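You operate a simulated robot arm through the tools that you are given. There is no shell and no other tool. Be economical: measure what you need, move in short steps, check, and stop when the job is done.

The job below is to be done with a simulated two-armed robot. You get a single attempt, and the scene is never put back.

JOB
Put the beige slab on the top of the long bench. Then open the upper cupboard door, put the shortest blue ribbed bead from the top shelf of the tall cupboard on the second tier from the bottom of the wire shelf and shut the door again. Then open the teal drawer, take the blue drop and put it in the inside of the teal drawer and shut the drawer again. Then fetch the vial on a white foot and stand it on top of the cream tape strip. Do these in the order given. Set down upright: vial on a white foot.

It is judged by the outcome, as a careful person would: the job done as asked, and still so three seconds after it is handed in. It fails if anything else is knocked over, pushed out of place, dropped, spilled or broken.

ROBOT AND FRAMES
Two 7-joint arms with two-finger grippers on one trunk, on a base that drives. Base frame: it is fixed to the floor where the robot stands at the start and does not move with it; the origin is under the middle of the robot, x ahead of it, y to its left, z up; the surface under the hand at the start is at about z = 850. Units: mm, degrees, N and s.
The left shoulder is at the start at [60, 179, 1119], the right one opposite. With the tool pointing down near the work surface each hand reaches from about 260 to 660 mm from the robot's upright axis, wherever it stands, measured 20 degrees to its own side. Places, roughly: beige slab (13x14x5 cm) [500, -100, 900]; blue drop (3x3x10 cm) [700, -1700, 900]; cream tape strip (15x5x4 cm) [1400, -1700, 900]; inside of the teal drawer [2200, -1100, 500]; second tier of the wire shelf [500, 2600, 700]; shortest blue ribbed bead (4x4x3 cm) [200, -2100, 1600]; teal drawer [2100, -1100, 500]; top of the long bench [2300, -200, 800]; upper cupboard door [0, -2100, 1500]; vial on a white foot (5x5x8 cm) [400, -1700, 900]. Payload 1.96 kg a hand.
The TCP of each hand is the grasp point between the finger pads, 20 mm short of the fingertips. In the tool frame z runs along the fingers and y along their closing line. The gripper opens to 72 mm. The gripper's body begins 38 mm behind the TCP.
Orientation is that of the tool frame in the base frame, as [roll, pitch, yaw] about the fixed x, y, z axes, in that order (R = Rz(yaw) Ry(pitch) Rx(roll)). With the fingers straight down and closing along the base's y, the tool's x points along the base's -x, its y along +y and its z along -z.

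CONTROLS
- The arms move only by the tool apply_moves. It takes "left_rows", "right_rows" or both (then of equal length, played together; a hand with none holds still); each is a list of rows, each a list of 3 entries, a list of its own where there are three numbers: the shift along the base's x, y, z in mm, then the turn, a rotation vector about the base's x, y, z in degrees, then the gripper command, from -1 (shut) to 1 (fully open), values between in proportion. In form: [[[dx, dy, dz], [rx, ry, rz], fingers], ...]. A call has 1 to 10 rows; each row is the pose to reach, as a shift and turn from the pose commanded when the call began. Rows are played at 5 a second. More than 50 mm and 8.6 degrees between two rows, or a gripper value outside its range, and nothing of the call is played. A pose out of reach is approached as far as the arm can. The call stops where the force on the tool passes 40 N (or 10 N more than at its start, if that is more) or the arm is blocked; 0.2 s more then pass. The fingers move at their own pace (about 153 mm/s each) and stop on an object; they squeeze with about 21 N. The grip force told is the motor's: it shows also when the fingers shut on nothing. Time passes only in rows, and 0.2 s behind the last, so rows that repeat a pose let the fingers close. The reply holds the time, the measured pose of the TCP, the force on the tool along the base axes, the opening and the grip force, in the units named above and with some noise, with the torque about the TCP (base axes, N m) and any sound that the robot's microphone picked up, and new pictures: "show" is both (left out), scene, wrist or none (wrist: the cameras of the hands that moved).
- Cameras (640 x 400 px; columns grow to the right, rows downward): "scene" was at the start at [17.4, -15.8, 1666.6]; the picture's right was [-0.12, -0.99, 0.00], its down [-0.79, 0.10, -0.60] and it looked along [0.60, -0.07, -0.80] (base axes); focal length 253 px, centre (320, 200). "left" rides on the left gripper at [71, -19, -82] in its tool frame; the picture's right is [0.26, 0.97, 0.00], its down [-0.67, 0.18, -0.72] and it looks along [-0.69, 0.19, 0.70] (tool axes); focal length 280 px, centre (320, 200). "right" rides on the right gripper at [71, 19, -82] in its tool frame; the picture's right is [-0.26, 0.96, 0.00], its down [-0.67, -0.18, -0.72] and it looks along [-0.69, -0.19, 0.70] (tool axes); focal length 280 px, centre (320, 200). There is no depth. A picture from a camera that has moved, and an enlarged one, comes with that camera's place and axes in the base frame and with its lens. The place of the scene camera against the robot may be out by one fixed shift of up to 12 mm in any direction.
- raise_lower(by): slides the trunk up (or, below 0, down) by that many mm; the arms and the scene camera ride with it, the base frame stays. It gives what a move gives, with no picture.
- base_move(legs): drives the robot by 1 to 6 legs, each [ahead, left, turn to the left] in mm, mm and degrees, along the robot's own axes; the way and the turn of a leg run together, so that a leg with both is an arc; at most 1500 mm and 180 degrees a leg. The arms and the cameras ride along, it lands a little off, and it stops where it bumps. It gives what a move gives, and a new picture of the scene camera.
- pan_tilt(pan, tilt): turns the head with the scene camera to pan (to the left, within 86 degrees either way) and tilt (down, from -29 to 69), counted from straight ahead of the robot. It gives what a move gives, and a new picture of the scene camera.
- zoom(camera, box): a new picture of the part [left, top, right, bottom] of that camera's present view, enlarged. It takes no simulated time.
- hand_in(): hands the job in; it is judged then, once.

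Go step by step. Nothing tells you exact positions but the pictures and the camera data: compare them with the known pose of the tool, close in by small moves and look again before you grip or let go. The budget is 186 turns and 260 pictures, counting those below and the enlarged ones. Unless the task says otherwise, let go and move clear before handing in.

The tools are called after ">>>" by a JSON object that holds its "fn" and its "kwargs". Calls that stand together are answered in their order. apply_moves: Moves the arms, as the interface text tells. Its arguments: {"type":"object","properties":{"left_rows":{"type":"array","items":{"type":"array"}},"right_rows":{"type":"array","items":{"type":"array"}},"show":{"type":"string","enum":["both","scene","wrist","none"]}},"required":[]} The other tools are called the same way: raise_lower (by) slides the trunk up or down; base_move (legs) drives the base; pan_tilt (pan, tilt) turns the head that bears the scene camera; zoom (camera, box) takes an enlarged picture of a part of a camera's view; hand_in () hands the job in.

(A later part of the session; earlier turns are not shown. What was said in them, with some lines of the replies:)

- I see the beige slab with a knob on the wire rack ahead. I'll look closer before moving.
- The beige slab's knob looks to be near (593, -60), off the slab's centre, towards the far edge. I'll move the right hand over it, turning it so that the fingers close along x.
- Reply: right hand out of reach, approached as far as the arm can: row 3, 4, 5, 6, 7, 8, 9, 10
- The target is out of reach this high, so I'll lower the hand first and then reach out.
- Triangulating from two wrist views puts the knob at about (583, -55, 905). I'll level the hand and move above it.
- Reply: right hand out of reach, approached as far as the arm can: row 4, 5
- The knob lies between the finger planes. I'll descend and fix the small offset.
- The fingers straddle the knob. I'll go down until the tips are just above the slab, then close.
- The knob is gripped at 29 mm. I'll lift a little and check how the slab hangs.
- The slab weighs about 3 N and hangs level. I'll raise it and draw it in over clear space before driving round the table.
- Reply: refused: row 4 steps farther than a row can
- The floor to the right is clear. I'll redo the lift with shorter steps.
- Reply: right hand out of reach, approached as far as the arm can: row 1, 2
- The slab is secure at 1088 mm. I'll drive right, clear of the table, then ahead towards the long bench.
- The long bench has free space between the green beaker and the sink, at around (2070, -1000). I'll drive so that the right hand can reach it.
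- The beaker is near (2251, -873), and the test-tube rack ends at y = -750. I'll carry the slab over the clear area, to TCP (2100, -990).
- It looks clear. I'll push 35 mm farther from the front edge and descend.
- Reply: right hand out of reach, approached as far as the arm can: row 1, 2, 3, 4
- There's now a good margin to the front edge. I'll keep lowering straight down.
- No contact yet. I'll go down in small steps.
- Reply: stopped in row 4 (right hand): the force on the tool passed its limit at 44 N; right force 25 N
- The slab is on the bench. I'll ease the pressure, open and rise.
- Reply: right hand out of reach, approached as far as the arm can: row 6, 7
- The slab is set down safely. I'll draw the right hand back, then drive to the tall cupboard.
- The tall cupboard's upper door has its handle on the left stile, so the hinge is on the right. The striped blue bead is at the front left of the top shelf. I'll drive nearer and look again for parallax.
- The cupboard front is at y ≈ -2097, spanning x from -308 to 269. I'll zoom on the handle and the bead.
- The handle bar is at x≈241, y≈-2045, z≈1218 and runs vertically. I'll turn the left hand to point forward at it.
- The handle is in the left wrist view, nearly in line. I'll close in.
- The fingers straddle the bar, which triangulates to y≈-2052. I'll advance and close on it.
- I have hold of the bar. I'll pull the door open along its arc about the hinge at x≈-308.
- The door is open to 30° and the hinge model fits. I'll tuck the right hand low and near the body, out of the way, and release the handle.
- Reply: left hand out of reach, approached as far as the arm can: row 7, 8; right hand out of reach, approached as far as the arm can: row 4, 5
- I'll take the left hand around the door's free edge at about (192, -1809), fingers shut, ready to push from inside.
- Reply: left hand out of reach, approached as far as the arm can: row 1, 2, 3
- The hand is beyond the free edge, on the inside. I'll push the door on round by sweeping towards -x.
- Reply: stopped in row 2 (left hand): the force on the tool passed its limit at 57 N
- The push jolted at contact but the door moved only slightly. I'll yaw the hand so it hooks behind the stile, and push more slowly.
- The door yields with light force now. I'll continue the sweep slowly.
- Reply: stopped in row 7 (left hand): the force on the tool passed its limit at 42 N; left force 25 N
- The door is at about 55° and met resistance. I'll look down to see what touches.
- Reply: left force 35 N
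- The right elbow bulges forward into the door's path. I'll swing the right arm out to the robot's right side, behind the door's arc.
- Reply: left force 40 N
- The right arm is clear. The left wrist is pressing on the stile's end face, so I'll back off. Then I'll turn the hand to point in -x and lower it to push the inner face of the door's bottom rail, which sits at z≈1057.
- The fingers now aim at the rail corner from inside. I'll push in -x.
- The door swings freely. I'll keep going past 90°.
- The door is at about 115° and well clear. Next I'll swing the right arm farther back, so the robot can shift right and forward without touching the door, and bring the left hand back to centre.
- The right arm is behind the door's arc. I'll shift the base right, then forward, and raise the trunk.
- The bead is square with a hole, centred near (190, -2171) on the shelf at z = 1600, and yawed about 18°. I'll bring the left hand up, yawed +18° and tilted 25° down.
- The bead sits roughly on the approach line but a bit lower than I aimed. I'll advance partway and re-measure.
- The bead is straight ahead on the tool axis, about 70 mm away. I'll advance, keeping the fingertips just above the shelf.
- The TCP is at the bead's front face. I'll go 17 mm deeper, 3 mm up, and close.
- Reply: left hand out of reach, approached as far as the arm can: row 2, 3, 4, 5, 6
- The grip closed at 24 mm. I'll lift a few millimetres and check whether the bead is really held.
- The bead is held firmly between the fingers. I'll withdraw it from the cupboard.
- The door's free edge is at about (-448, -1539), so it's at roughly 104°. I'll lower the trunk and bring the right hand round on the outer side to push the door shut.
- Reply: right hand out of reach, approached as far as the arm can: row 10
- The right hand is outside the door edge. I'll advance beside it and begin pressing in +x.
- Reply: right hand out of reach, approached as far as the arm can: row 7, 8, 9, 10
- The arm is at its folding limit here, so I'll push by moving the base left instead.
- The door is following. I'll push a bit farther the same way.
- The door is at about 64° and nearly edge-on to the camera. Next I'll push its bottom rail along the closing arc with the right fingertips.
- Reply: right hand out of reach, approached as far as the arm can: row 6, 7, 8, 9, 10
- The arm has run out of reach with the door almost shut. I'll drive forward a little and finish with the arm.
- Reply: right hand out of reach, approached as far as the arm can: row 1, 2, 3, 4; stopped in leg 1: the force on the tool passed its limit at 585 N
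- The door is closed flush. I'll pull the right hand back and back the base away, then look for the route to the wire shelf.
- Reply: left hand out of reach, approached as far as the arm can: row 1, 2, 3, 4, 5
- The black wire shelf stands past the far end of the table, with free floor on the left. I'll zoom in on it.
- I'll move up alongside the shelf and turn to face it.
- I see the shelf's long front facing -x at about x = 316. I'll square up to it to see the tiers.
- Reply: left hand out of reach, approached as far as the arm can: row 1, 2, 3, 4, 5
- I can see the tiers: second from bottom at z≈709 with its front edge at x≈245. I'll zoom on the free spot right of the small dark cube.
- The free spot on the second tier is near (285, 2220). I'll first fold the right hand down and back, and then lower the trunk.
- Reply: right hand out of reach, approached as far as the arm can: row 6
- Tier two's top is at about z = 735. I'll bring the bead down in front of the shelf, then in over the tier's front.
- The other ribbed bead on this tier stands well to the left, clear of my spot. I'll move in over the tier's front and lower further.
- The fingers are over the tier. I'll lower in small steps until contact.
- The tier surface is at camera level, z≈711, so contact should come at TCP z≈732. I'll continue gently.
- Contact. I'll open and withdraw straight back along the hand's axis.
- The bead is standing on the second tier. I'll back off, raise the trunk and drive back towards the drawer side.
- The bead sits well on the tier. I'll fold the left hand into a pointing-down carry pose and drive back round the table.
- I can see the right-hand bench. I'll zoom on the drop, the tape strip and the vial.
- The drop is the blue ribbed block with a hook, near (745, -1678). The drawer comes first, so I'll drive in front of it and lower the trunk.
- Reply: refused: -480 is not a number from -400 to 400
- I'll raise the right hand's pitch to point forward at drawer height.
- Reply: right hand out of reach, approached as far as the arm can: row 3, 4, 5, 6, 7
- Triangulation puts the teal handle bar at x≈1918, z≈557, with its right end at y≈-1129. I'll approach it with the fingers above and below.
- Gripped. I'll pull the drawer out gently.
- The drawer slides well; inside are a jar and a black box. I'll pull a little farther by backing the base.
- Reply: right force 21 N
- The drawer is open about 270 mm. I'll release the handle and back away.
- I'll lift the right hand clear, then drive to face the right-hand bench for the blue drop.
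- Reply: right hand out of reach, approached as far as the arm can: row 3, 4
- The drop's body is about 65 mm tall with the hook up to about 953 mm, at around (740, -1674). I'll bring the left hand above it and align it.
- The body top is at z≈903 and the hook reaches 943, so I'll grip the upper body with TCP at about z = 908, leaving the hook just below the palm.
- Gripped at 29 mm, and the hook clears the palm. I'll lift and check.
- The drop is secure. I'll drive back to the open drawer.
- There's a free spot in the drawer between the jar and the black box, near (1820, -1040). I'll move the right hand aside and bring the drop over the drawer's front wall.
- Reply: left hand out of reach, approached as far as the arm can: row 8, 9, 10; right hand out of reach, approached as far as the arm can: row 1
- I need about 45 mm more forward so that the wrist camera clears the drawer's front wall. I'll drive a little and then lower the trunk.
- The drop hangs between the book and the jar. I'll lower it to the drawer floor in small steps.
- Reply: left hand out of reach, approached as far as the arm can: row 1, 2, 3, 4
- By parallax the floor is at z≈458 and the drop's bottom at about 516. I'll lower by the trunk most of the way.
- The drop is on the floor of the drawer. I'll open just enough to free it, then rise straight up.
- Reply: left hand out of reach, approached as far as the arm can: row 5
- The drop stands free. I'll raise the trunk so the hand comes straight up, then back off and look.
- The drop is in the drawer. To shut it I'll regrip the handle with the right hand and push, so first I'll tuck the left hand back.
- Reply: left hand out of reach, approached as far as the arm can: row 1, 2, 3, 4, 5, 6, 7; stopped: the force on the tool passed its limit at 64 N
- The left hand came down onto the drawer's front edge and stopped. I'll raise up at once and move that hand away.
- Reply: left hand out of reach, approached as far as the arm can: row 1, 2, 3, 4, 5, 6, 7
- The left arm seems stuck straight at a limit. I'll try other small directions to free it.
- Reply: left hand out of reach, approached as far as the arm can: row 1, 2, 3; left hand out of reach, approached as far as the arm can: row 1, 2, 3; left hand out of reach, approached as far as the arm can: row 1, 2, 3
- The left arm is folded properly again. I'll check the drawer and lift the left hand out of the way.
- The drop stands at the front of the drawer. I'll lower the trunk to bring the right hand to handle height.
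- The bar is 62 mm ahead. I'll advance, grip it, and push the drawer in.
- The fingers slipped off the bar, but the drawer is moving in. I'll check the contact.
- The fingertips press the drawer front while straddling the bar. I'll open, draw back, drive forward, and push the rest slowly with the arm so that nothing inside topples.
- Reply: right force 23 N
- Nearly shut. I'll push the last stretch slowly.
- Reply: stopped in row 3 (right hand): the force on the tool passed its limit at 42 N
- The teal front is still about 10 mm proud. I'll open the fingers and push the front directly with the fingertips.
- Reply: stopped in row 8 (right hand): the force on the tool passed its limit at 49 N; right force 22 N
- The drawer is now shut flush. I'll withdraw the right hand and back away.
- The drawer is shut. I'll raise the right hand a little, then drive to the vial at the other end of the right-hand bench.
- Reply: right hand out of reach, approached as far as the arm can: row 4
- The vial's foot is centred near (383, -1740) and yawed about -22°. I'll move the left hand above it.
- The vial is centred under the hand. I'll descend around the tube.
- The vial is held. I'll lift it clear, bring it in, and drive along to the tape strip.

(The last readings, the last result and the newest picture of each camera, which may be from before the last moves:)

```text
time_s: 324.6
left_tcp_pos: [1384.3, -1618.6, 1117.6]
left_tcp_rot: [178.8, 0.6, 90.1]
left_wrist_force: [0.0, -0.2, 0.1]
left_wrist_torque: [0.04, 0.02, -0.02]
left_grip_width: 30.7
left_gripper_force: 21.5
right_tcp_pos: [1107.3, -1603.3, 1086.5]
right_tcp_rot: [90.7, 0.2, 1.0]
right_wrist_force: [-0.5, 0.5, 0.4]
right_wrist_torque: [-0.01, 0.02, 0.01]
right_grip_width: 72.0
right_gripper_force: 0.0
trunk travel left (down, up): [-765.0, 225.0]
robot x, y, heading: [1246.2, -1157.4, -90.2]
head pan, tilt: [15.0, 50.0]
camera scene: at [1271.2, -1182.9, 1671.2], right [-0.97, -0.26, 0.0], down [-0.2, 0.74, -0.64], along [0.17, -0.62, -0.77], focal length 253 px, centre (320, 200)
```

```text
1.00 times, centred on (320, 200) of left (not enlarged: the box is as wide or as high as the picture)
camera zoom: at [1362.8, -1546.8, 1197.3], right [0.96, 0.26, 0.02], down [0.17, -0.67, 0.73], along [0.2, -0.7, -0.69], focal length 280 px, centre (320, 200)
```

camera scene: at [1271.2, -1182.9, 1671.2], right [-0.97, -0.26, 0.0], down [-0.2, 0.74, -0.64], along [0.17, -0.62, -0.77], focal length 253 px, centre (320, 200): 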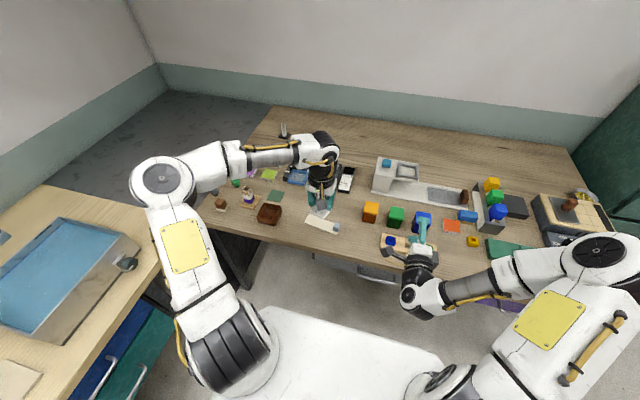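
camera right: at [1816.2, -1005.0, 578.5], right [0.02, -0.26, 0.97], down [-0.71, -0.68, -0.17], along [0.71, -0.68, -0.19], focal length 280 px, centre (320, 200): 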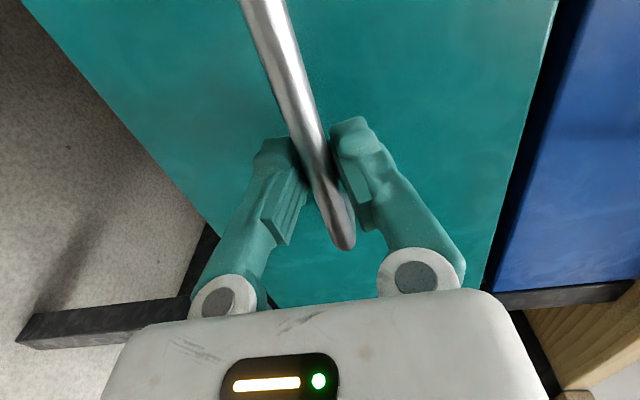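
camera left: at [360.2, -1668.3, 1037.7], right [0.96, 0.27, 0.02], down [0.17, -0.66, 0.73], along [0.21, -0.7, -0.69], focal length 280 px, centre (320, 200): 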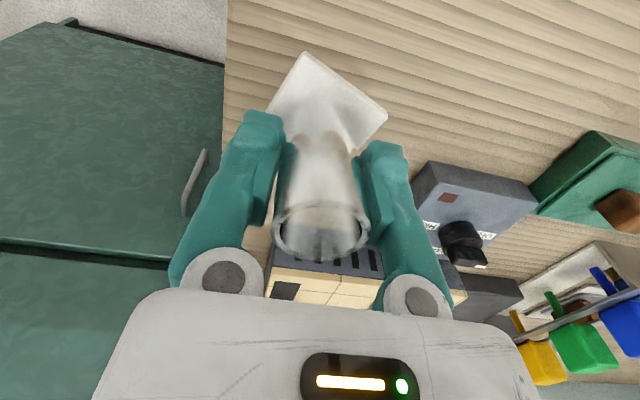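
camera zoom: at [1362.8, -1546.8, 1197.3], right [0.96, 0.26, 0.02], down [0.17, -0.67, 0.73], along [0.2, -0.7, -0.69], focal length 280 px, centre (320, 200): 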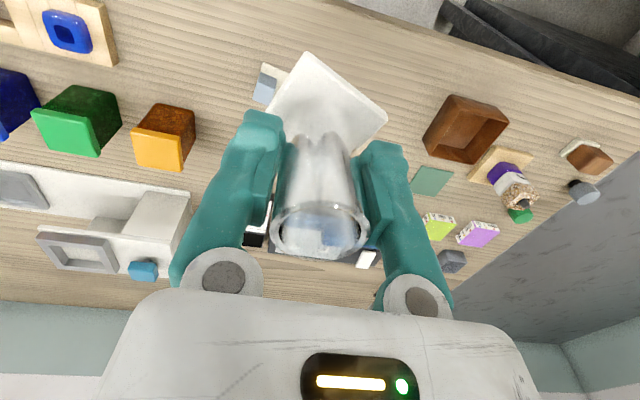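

Vial foot yaw is about -22° and strip yaw about -9°, so I'll turn the hand +13°. The target is the flat part of the strip at about (1430, -1725). I'll hover above it.

>>> {"fn": "apply_moves", "kwargs": {"left_rows": [[[12, -30, -25], [0, 0, 4], -1], [[24, -60, -50], [0, 0, 8], -1], [[36, -85, -75], [0, 0, 13.3], -1], [[46, -107, -100], [0, 0, 13.3], -1], [[46, -107, -140], [0, 0, 13.3], -1], [[46, -107, -170], [0, 0, 13.3], -1], [[46, -107, -170], [0, 0, 13.3], -1]], "show": "wrist"}}

>>> {"fn": "zoom", "kwargs": {"camera": "scene", "box": [280, 180, 360, 250]}}

```text
time_s: 326.2
left_tcp_pos: [1429.8, -1723.8, 945.1]
left_tcp_rot: [178.7, 0.6, 103.3]
left_wrist_force: [0.3, 0.3, -0.2]
left_wrist_torque: [-0.02, -0.01, 0.0]
left_grip_width: 30.4
left_gripper_force: 21.2
right_tcp_pos: [1108.0, -1603.7, 1087.8]
right_tcp_rot: [90.6, 0.2, 1.0]
right_wrist_force: [0.4, 0.4, 0.0]
right_wrist_torque: [-0.01, -0.02, 0.03]
right_grip_width: 71.7
right_gripper_force: 0.0
trunk travel left (down, up): [-765.0, 225.0]
robot x, y, heading: [1248.8, -1160.2, -89.8]
head pan, tilt: [15.0, 50.0]
camera left: at [1393.9, -1659.0, 1024.5], right [0.88, 0.48, 0.02], down [0.32, -0.61, 0.73], along [0.36, -0.63, -0.69], focal length 280 px, centre (320, 200)
```

left: 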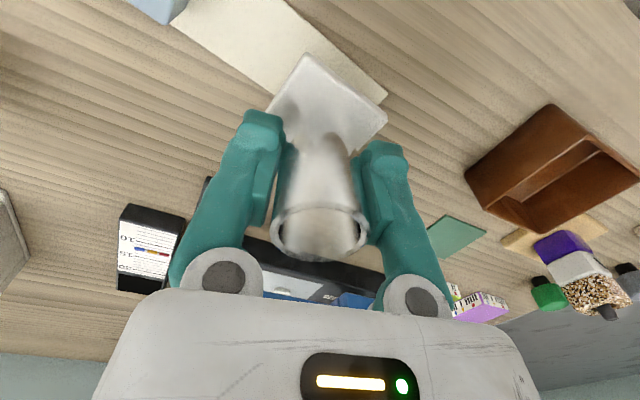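

```text
5.71 times, centred on (320, 215) of scene
camera zoom: at [1271.2, -1181.8, 1671.2], right [-0.97, -0.26, 0.0], down [-0.2, 0.74, -0.64], along [0.17, -0.62, -0.77], focal length 1445 px, centre (320, 114)
```

zoom: 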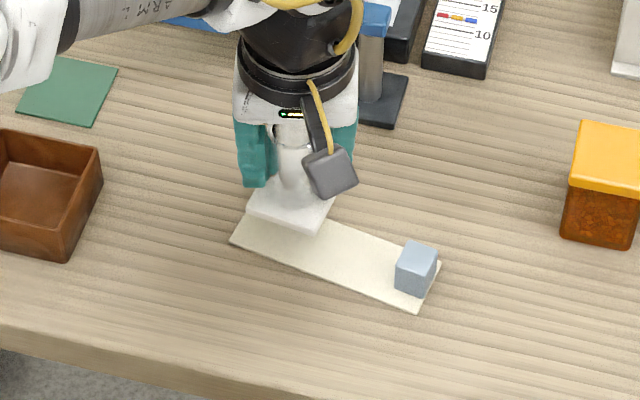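

The foot is over the strip but turned about 6° too far. I'll correct that and descend gently.

>>> {"fn": "apply_moves", "kwargs": {"left_rows": [[[0, 0, -8], [0, 0, -3], -1], [[0, 0, -16], [0, 0, -6], -1], [[0, 0, -24], [0, 0, -6], -1], [[0, 0, -28], [0, 0, -6], -1], [[0, 0, -28], [0, 0, -6], -1]], "show": "wrist"}}

>>> {"fn": "zoom", "kwargs": {"camera": "scene", "box": [285, 190, 345, 240]}}

```text
time_s: 327.4
left_tcp_pos: [1429.9, -1724.1, 917.9]
left_tcp_rot: [178.7, 0.7, 97.3]
left_wrist_force: [-1.5, -0.8, 0.5]
left_wrist_torque: [0.0, 0.0, -0.04]
left_grip_width: 30.6
left_gripper_force: 21.0
right_tcp_pos: [1106.8, -1602.8, 1087.8]
right_tcp_rot: [90.5, 0.1, 1.0]
right_wrist_force: [-0.7, -0.5, 0.7]
right_wrist_torque: [0.0, 0.02, 0.02]
right_grip_width: 72.2
right_gripper_force: 0.0
trunk travel left (down, up): [-765.0, 225.0]
robot x, y, heading: [1244.3, -1164.3, -89.9]
head pan, tilt: [15.0, 50.0]
camera left: at [1400.3, -1656.0, 998.3], right [0.92, 0.38, 0.02], down [0.25, -0.64, 0.73], along [0.29, -0.67, -0.69], focal length 280 px, centre (320, 200)
```

left: 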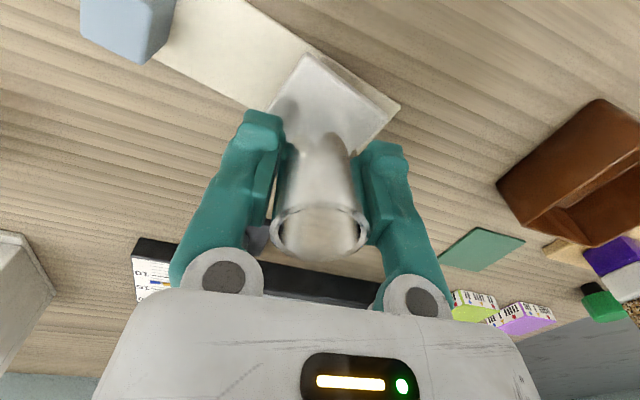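

```text
8.00 times, centred on (315, 215) of scene
camera zoom: at [1271.2, -1182.1, 1671.2], right [-0.97, -0.26, 0.0], down [-0.2, 0.74, -0.64], along [0.17, -0.62, -0.77], focal length 2023 px, centre (360, 80)
```

zoom: 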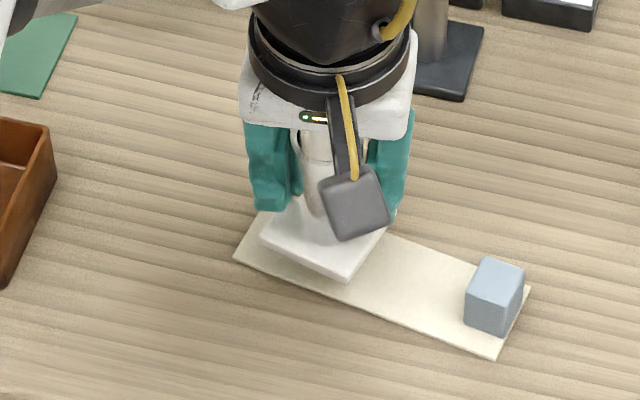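

The foot lines up with the strip now. I'll lower the last centimetre or so in small steps.

>>> {"fn": "apply_moves", "kwargs": {"left_rows": [[[0, 0, -3], [0, 0, 0], -1], [[0, 0, -6], [0, 0, 0], -1], [[0, 0, -9], [0, 0, 0], -1], [[0, 0, -11], [0, 0, 0], -1]], "show": "none"}}

>>> {"fn": "zoom", "kwargs": {"camera": "scene", "box": [285, 190, 345, 240]}}

```text
time_s: 328.4
left_tcp_pos: [1429.9, -1724.7, 909.2]
left_tcp_rot: [178.6, 0.5, 97.3]
left_wrist_force: [0.1, -0.4, -1.6]
left_wrist_torque: [0.02, -0.04, -0.01]
left_grip_width: 30.4
left_gripper_force: 21.1
right_tcp_pos: [1107.0, -1603.8, 1087.0]
right_tcp_rot: [90.7, 0.2, 1.0]
right_wrist_force: [0.1, 0.2, 1.2]
right_wrist_torque: [0.0, 0.03, -0.04]
right_grip_width: 72.0
right_gripper_force: 0.0
trunk travel left (down, up): [-765.0, 225.0]
robot x, y, heading: [1250.6, -1160.9, -89.8]
head pan, tilt: [15.0, 50.0]
```

```text
8.00 times, centred on (315, 215) of scene
camera zoom: at [1271.2, -1182.2, 1671.2], right [-0.97, -0.26, 0.0], down [-0.2, 0.74, -0.64], along [0.17, -0.62, -0.77], focal length 2023 px, centre (360, 80)
```

zoom: 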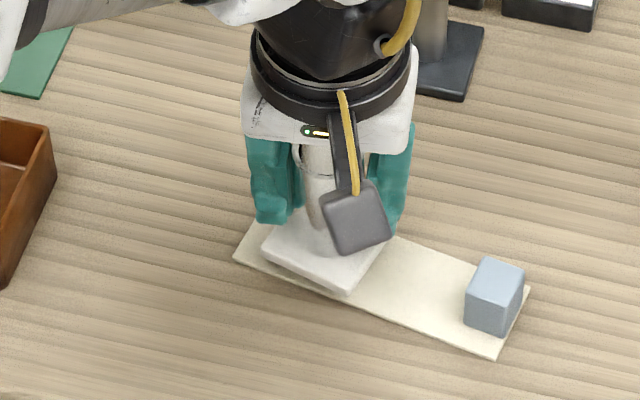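

>>> {"fn": "apply_moves", "kwargs": {"left_rows": [[[0, 0, -2], [0, 0, 0], -1], [[0, 0, -4], [0, 0, 0], -1], [[0, 0, -6], [0, 0, 0], -1]], "show": "none"}}

>>> {"fn": "zoom", "kwargs": {"camera": "scene", "box": [285, 190, 345, 240]}}

```text
time_s: 329.2
left_tcp_pos: [1429.4, -1725.3, 902.7]
left_tcp_rot: [178.7, 0.7, 97.3]
left_wrist_force: [-1.1, -0.4, -0.1]
left_wrist_torque: [0.0, 0.0, 0.0]
left_grip_width: 30.4
left_gripper_force: 20.9
right_tcp_pos: [1107.2, -1604.4, 1087.0]
right_tcp_rot: [90.6, 0.2, 1.1]
right_wrist_force: [1.3, -0.6, -1.1]
right_wrist_torque: [0.0, 0.0, 0.01]
right_grip_width: 72.2
right_gripper_force: 0.0
trunk travel left (down, up): [-765.0, 225.0]
robot x, y, heading: [1251.2, -1165.6, -89.9]
head pan, tilt: [15.0, 50.0]
```

```text
8.00 times, centred on (315, 215) of scene
camera zoom: at [1271.3, -1182.1, 1671.2], right [-0.97, -0.26, 0.0], down [-0.2, 0.74, -0.64], along [0.17, -0.62, -0.77], focal length 2023 px, centre (360, 80)
```

zoom: 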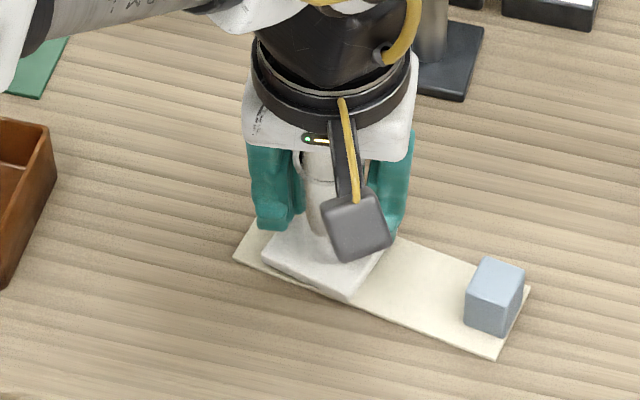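

>>> {"fn": "apply_moves", "kwargs": {"left_rows": [[[0, 0, -1], [0, 0, 0], -1], [[0, 0, -2], [0, 0, 0], -1], [[0, 0, -3], [0, 0, 0], -1], [[0, 0, -4], [0, 0, 0], -1]], "show": "none"}}

```text
time_s: 330.2
left_tcp_pos: [1430.3, -1724.6, 901.3]
left_tcp_rot: [178.8, 0.9, 97.4]
left_wrist_force: [0.6, -2.0, 13.2]
left_wrist_torque: [0.01, 0.1, -0.01]
left_grip_width: 30.5
left_gripper_force: 21.0
right_tcp_pos: [1106.5, -1602.2, 1086.5]
right_tcp_rot: [90.5, 0.3, 1.1]
right_wrist_force: [-0.4, 1.0, 0.0]
right_wrist_torque: [0.01, 0.01, 0.05]
right_grip_width: 72.1
right_gripper_force: 0.1
trunk travel left (down, up): [-765.0, 225.0]
robot x, y, heading: [1249.6, -1164.5, -89.9]
head pan, tilt: [15.0, 50.0]
```

The foot rests on the strip. I'll ease the pressure, open part-way, and rise straight up.

>>> {"fn": "apply_moves", "kwargs": {"left_rows": [[[0, 0, 2], [0, 0, 0], -1], [[0, 0, 2], [0, 0, 0], 0], [[0, 0, 2], [0, 0, 0], 0.4], [[0, 0, 2], [0, 0, 0], 0.4], [[0, 0, 15], [0, 0, 0], 0.4], [[0, 0, 40], [0, 0, 0], 0.4], [[0, 0, 80], [0, 0, 0], 0.4], [[0, 0, 120], [0, 0, 0], 0.4], [[-10, 30, 150], [0, 0, 0], 0.4], [[-20, 60, 170], [0, 0, 0], 0.4]], "show": "wrist"}}

>>> {"fn": "base_move", "kwargs": {"legs": [[-120, 0, 0]]}}

>>> {"fn": "zoom", "kwargs": {"camera": "scene", "box": [280, 150, 360, 220]}}

```text
time_s: 332.4
left_tcp_pos: [1410.1, -1662.5, 1067.7]
left_tcp_rot: [178.6, 0.7, 97.4]
left_wrist_force: [-0.5, 0.2, 0.1]
left_wrist_torque: [0.01, 0.02, 0.0]
left_grip_width: 50.4
left_gripper_force: 0.1
right_tcp_pos: [1106.8, -1602.2, 1087.4]
right_tcp_rot: [90.5, 0.2, 0.9]
right_wrist_force: [-1.0, 0.2, -0.3]
right_wrist_torque: [-0.02, 0.0, 0.01]
right_grip_width: 72.1
right_gripper_force: 0.0
trunk travel left (down, up): [-765.0, 225.0]
robot x, y, heading: [1247.7, -1160.4, -89.9]
head pan, tilt: [15.0, 50.0]
camera left: at [1379.2, -1594.5, 1147.0], right [0.92, 0.38, 0.02], down [0.25, -0.64, 0.73], along [0.29, -0.67, -0.69], focal length 280 px, centre (320, 200)
```

left: 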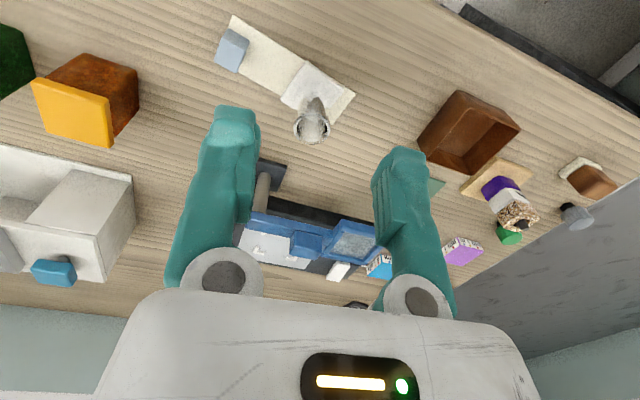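

```text
time_s: 333.6
left_tcp_pos: [1410.0, -1543.7, 1066.5]
left_tcp_rot: [178.7, 0.5, 97.5]
left_wrist_force: [-0.9, -0.4, -0.2]
left_wrist_torque: [-0.07, 0.02, 0.02]
left_grip_width: 50.4
left_gripper_force: 0.1
right_tcp_pos: [1108.6, -1483.2, 1087.3]
right_tcp_rot: [90.6, 0.2, 1.0]
right_wrist_force: [-0.5, -1.2, -0.5]
right_wrist_torque: [0.0, -0.02, 0.0]
right_grip_width: 72.1
right_gripper_force: 0.2
trunk travel left (down, up): [-765.0, 225.0]
robot x, y, heading: [1244.9, -1039.8, -89.8]
head pan, tilt: [15.0, 50.0]
camera scene: at [1271.2, -1062.5, 1671.1], right [-0.97, -0.26, 0.0], down [-0.2, 0.74, -0.64], along [0.17, -0.62, -0.77], focal length 253 px, centre (320, 200)
```

scene: 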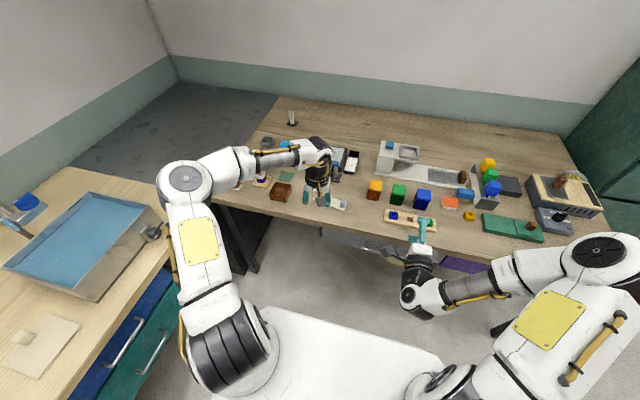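

```text
5.71 times, centred on (320, 185) of scene
camera zoom: at [1271.2, -1062.5, 1671.1], right [-0.97, -0.26, 0.0], down [-0.2, 0.74, -0.64], along [0.17, -0.62, -0.77], focal length 1445 px, centre (320, 286)
```

zoom: 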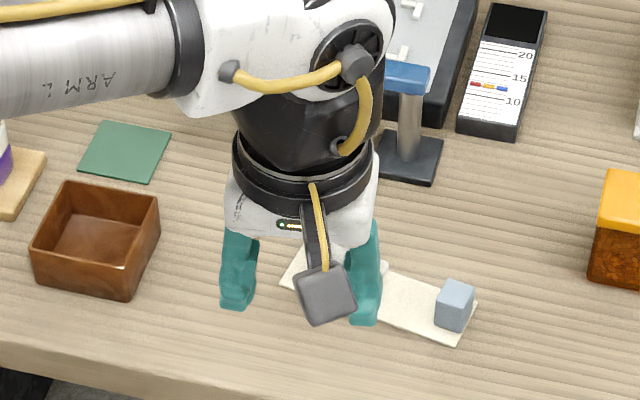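

The vial stands upright on the tape strip and both hands are clear. The drawer and the cupboard door looked shut when last seen, the bead is on the second tier, and the slab is on the long bench.

>>> {"fn": "hand_in", "kwargs": {}}

```text
The job is handed in.
```

I finished all four parts in the order given and handed the job in. I don't have the judging result.

- **Slab:** the beige slab is on top of the long bench, between the green beaker and the sink.
- **Bead:** the shortest blue ribbed bead from the top shelf is on the second tier from the bottom of the wire shelf, and the upper cupboard door is shut. While I was pushing the door closed, the base ran the right hand into it and the force reading spiked to 585 N. Nothing inside looked out of place afterwards.
- **Drop:** the blue drop is standing inside the teal drawer, and the drawer is shut. Before I shut it, the left hand came down on the drawer's front edge and stopped at 64 N. The drop, jar and book were still in place when I checked.
- **Vial:** the vial is upright on the flat part of the cream tape strip.

Both hands were empty and clear when I handed in.
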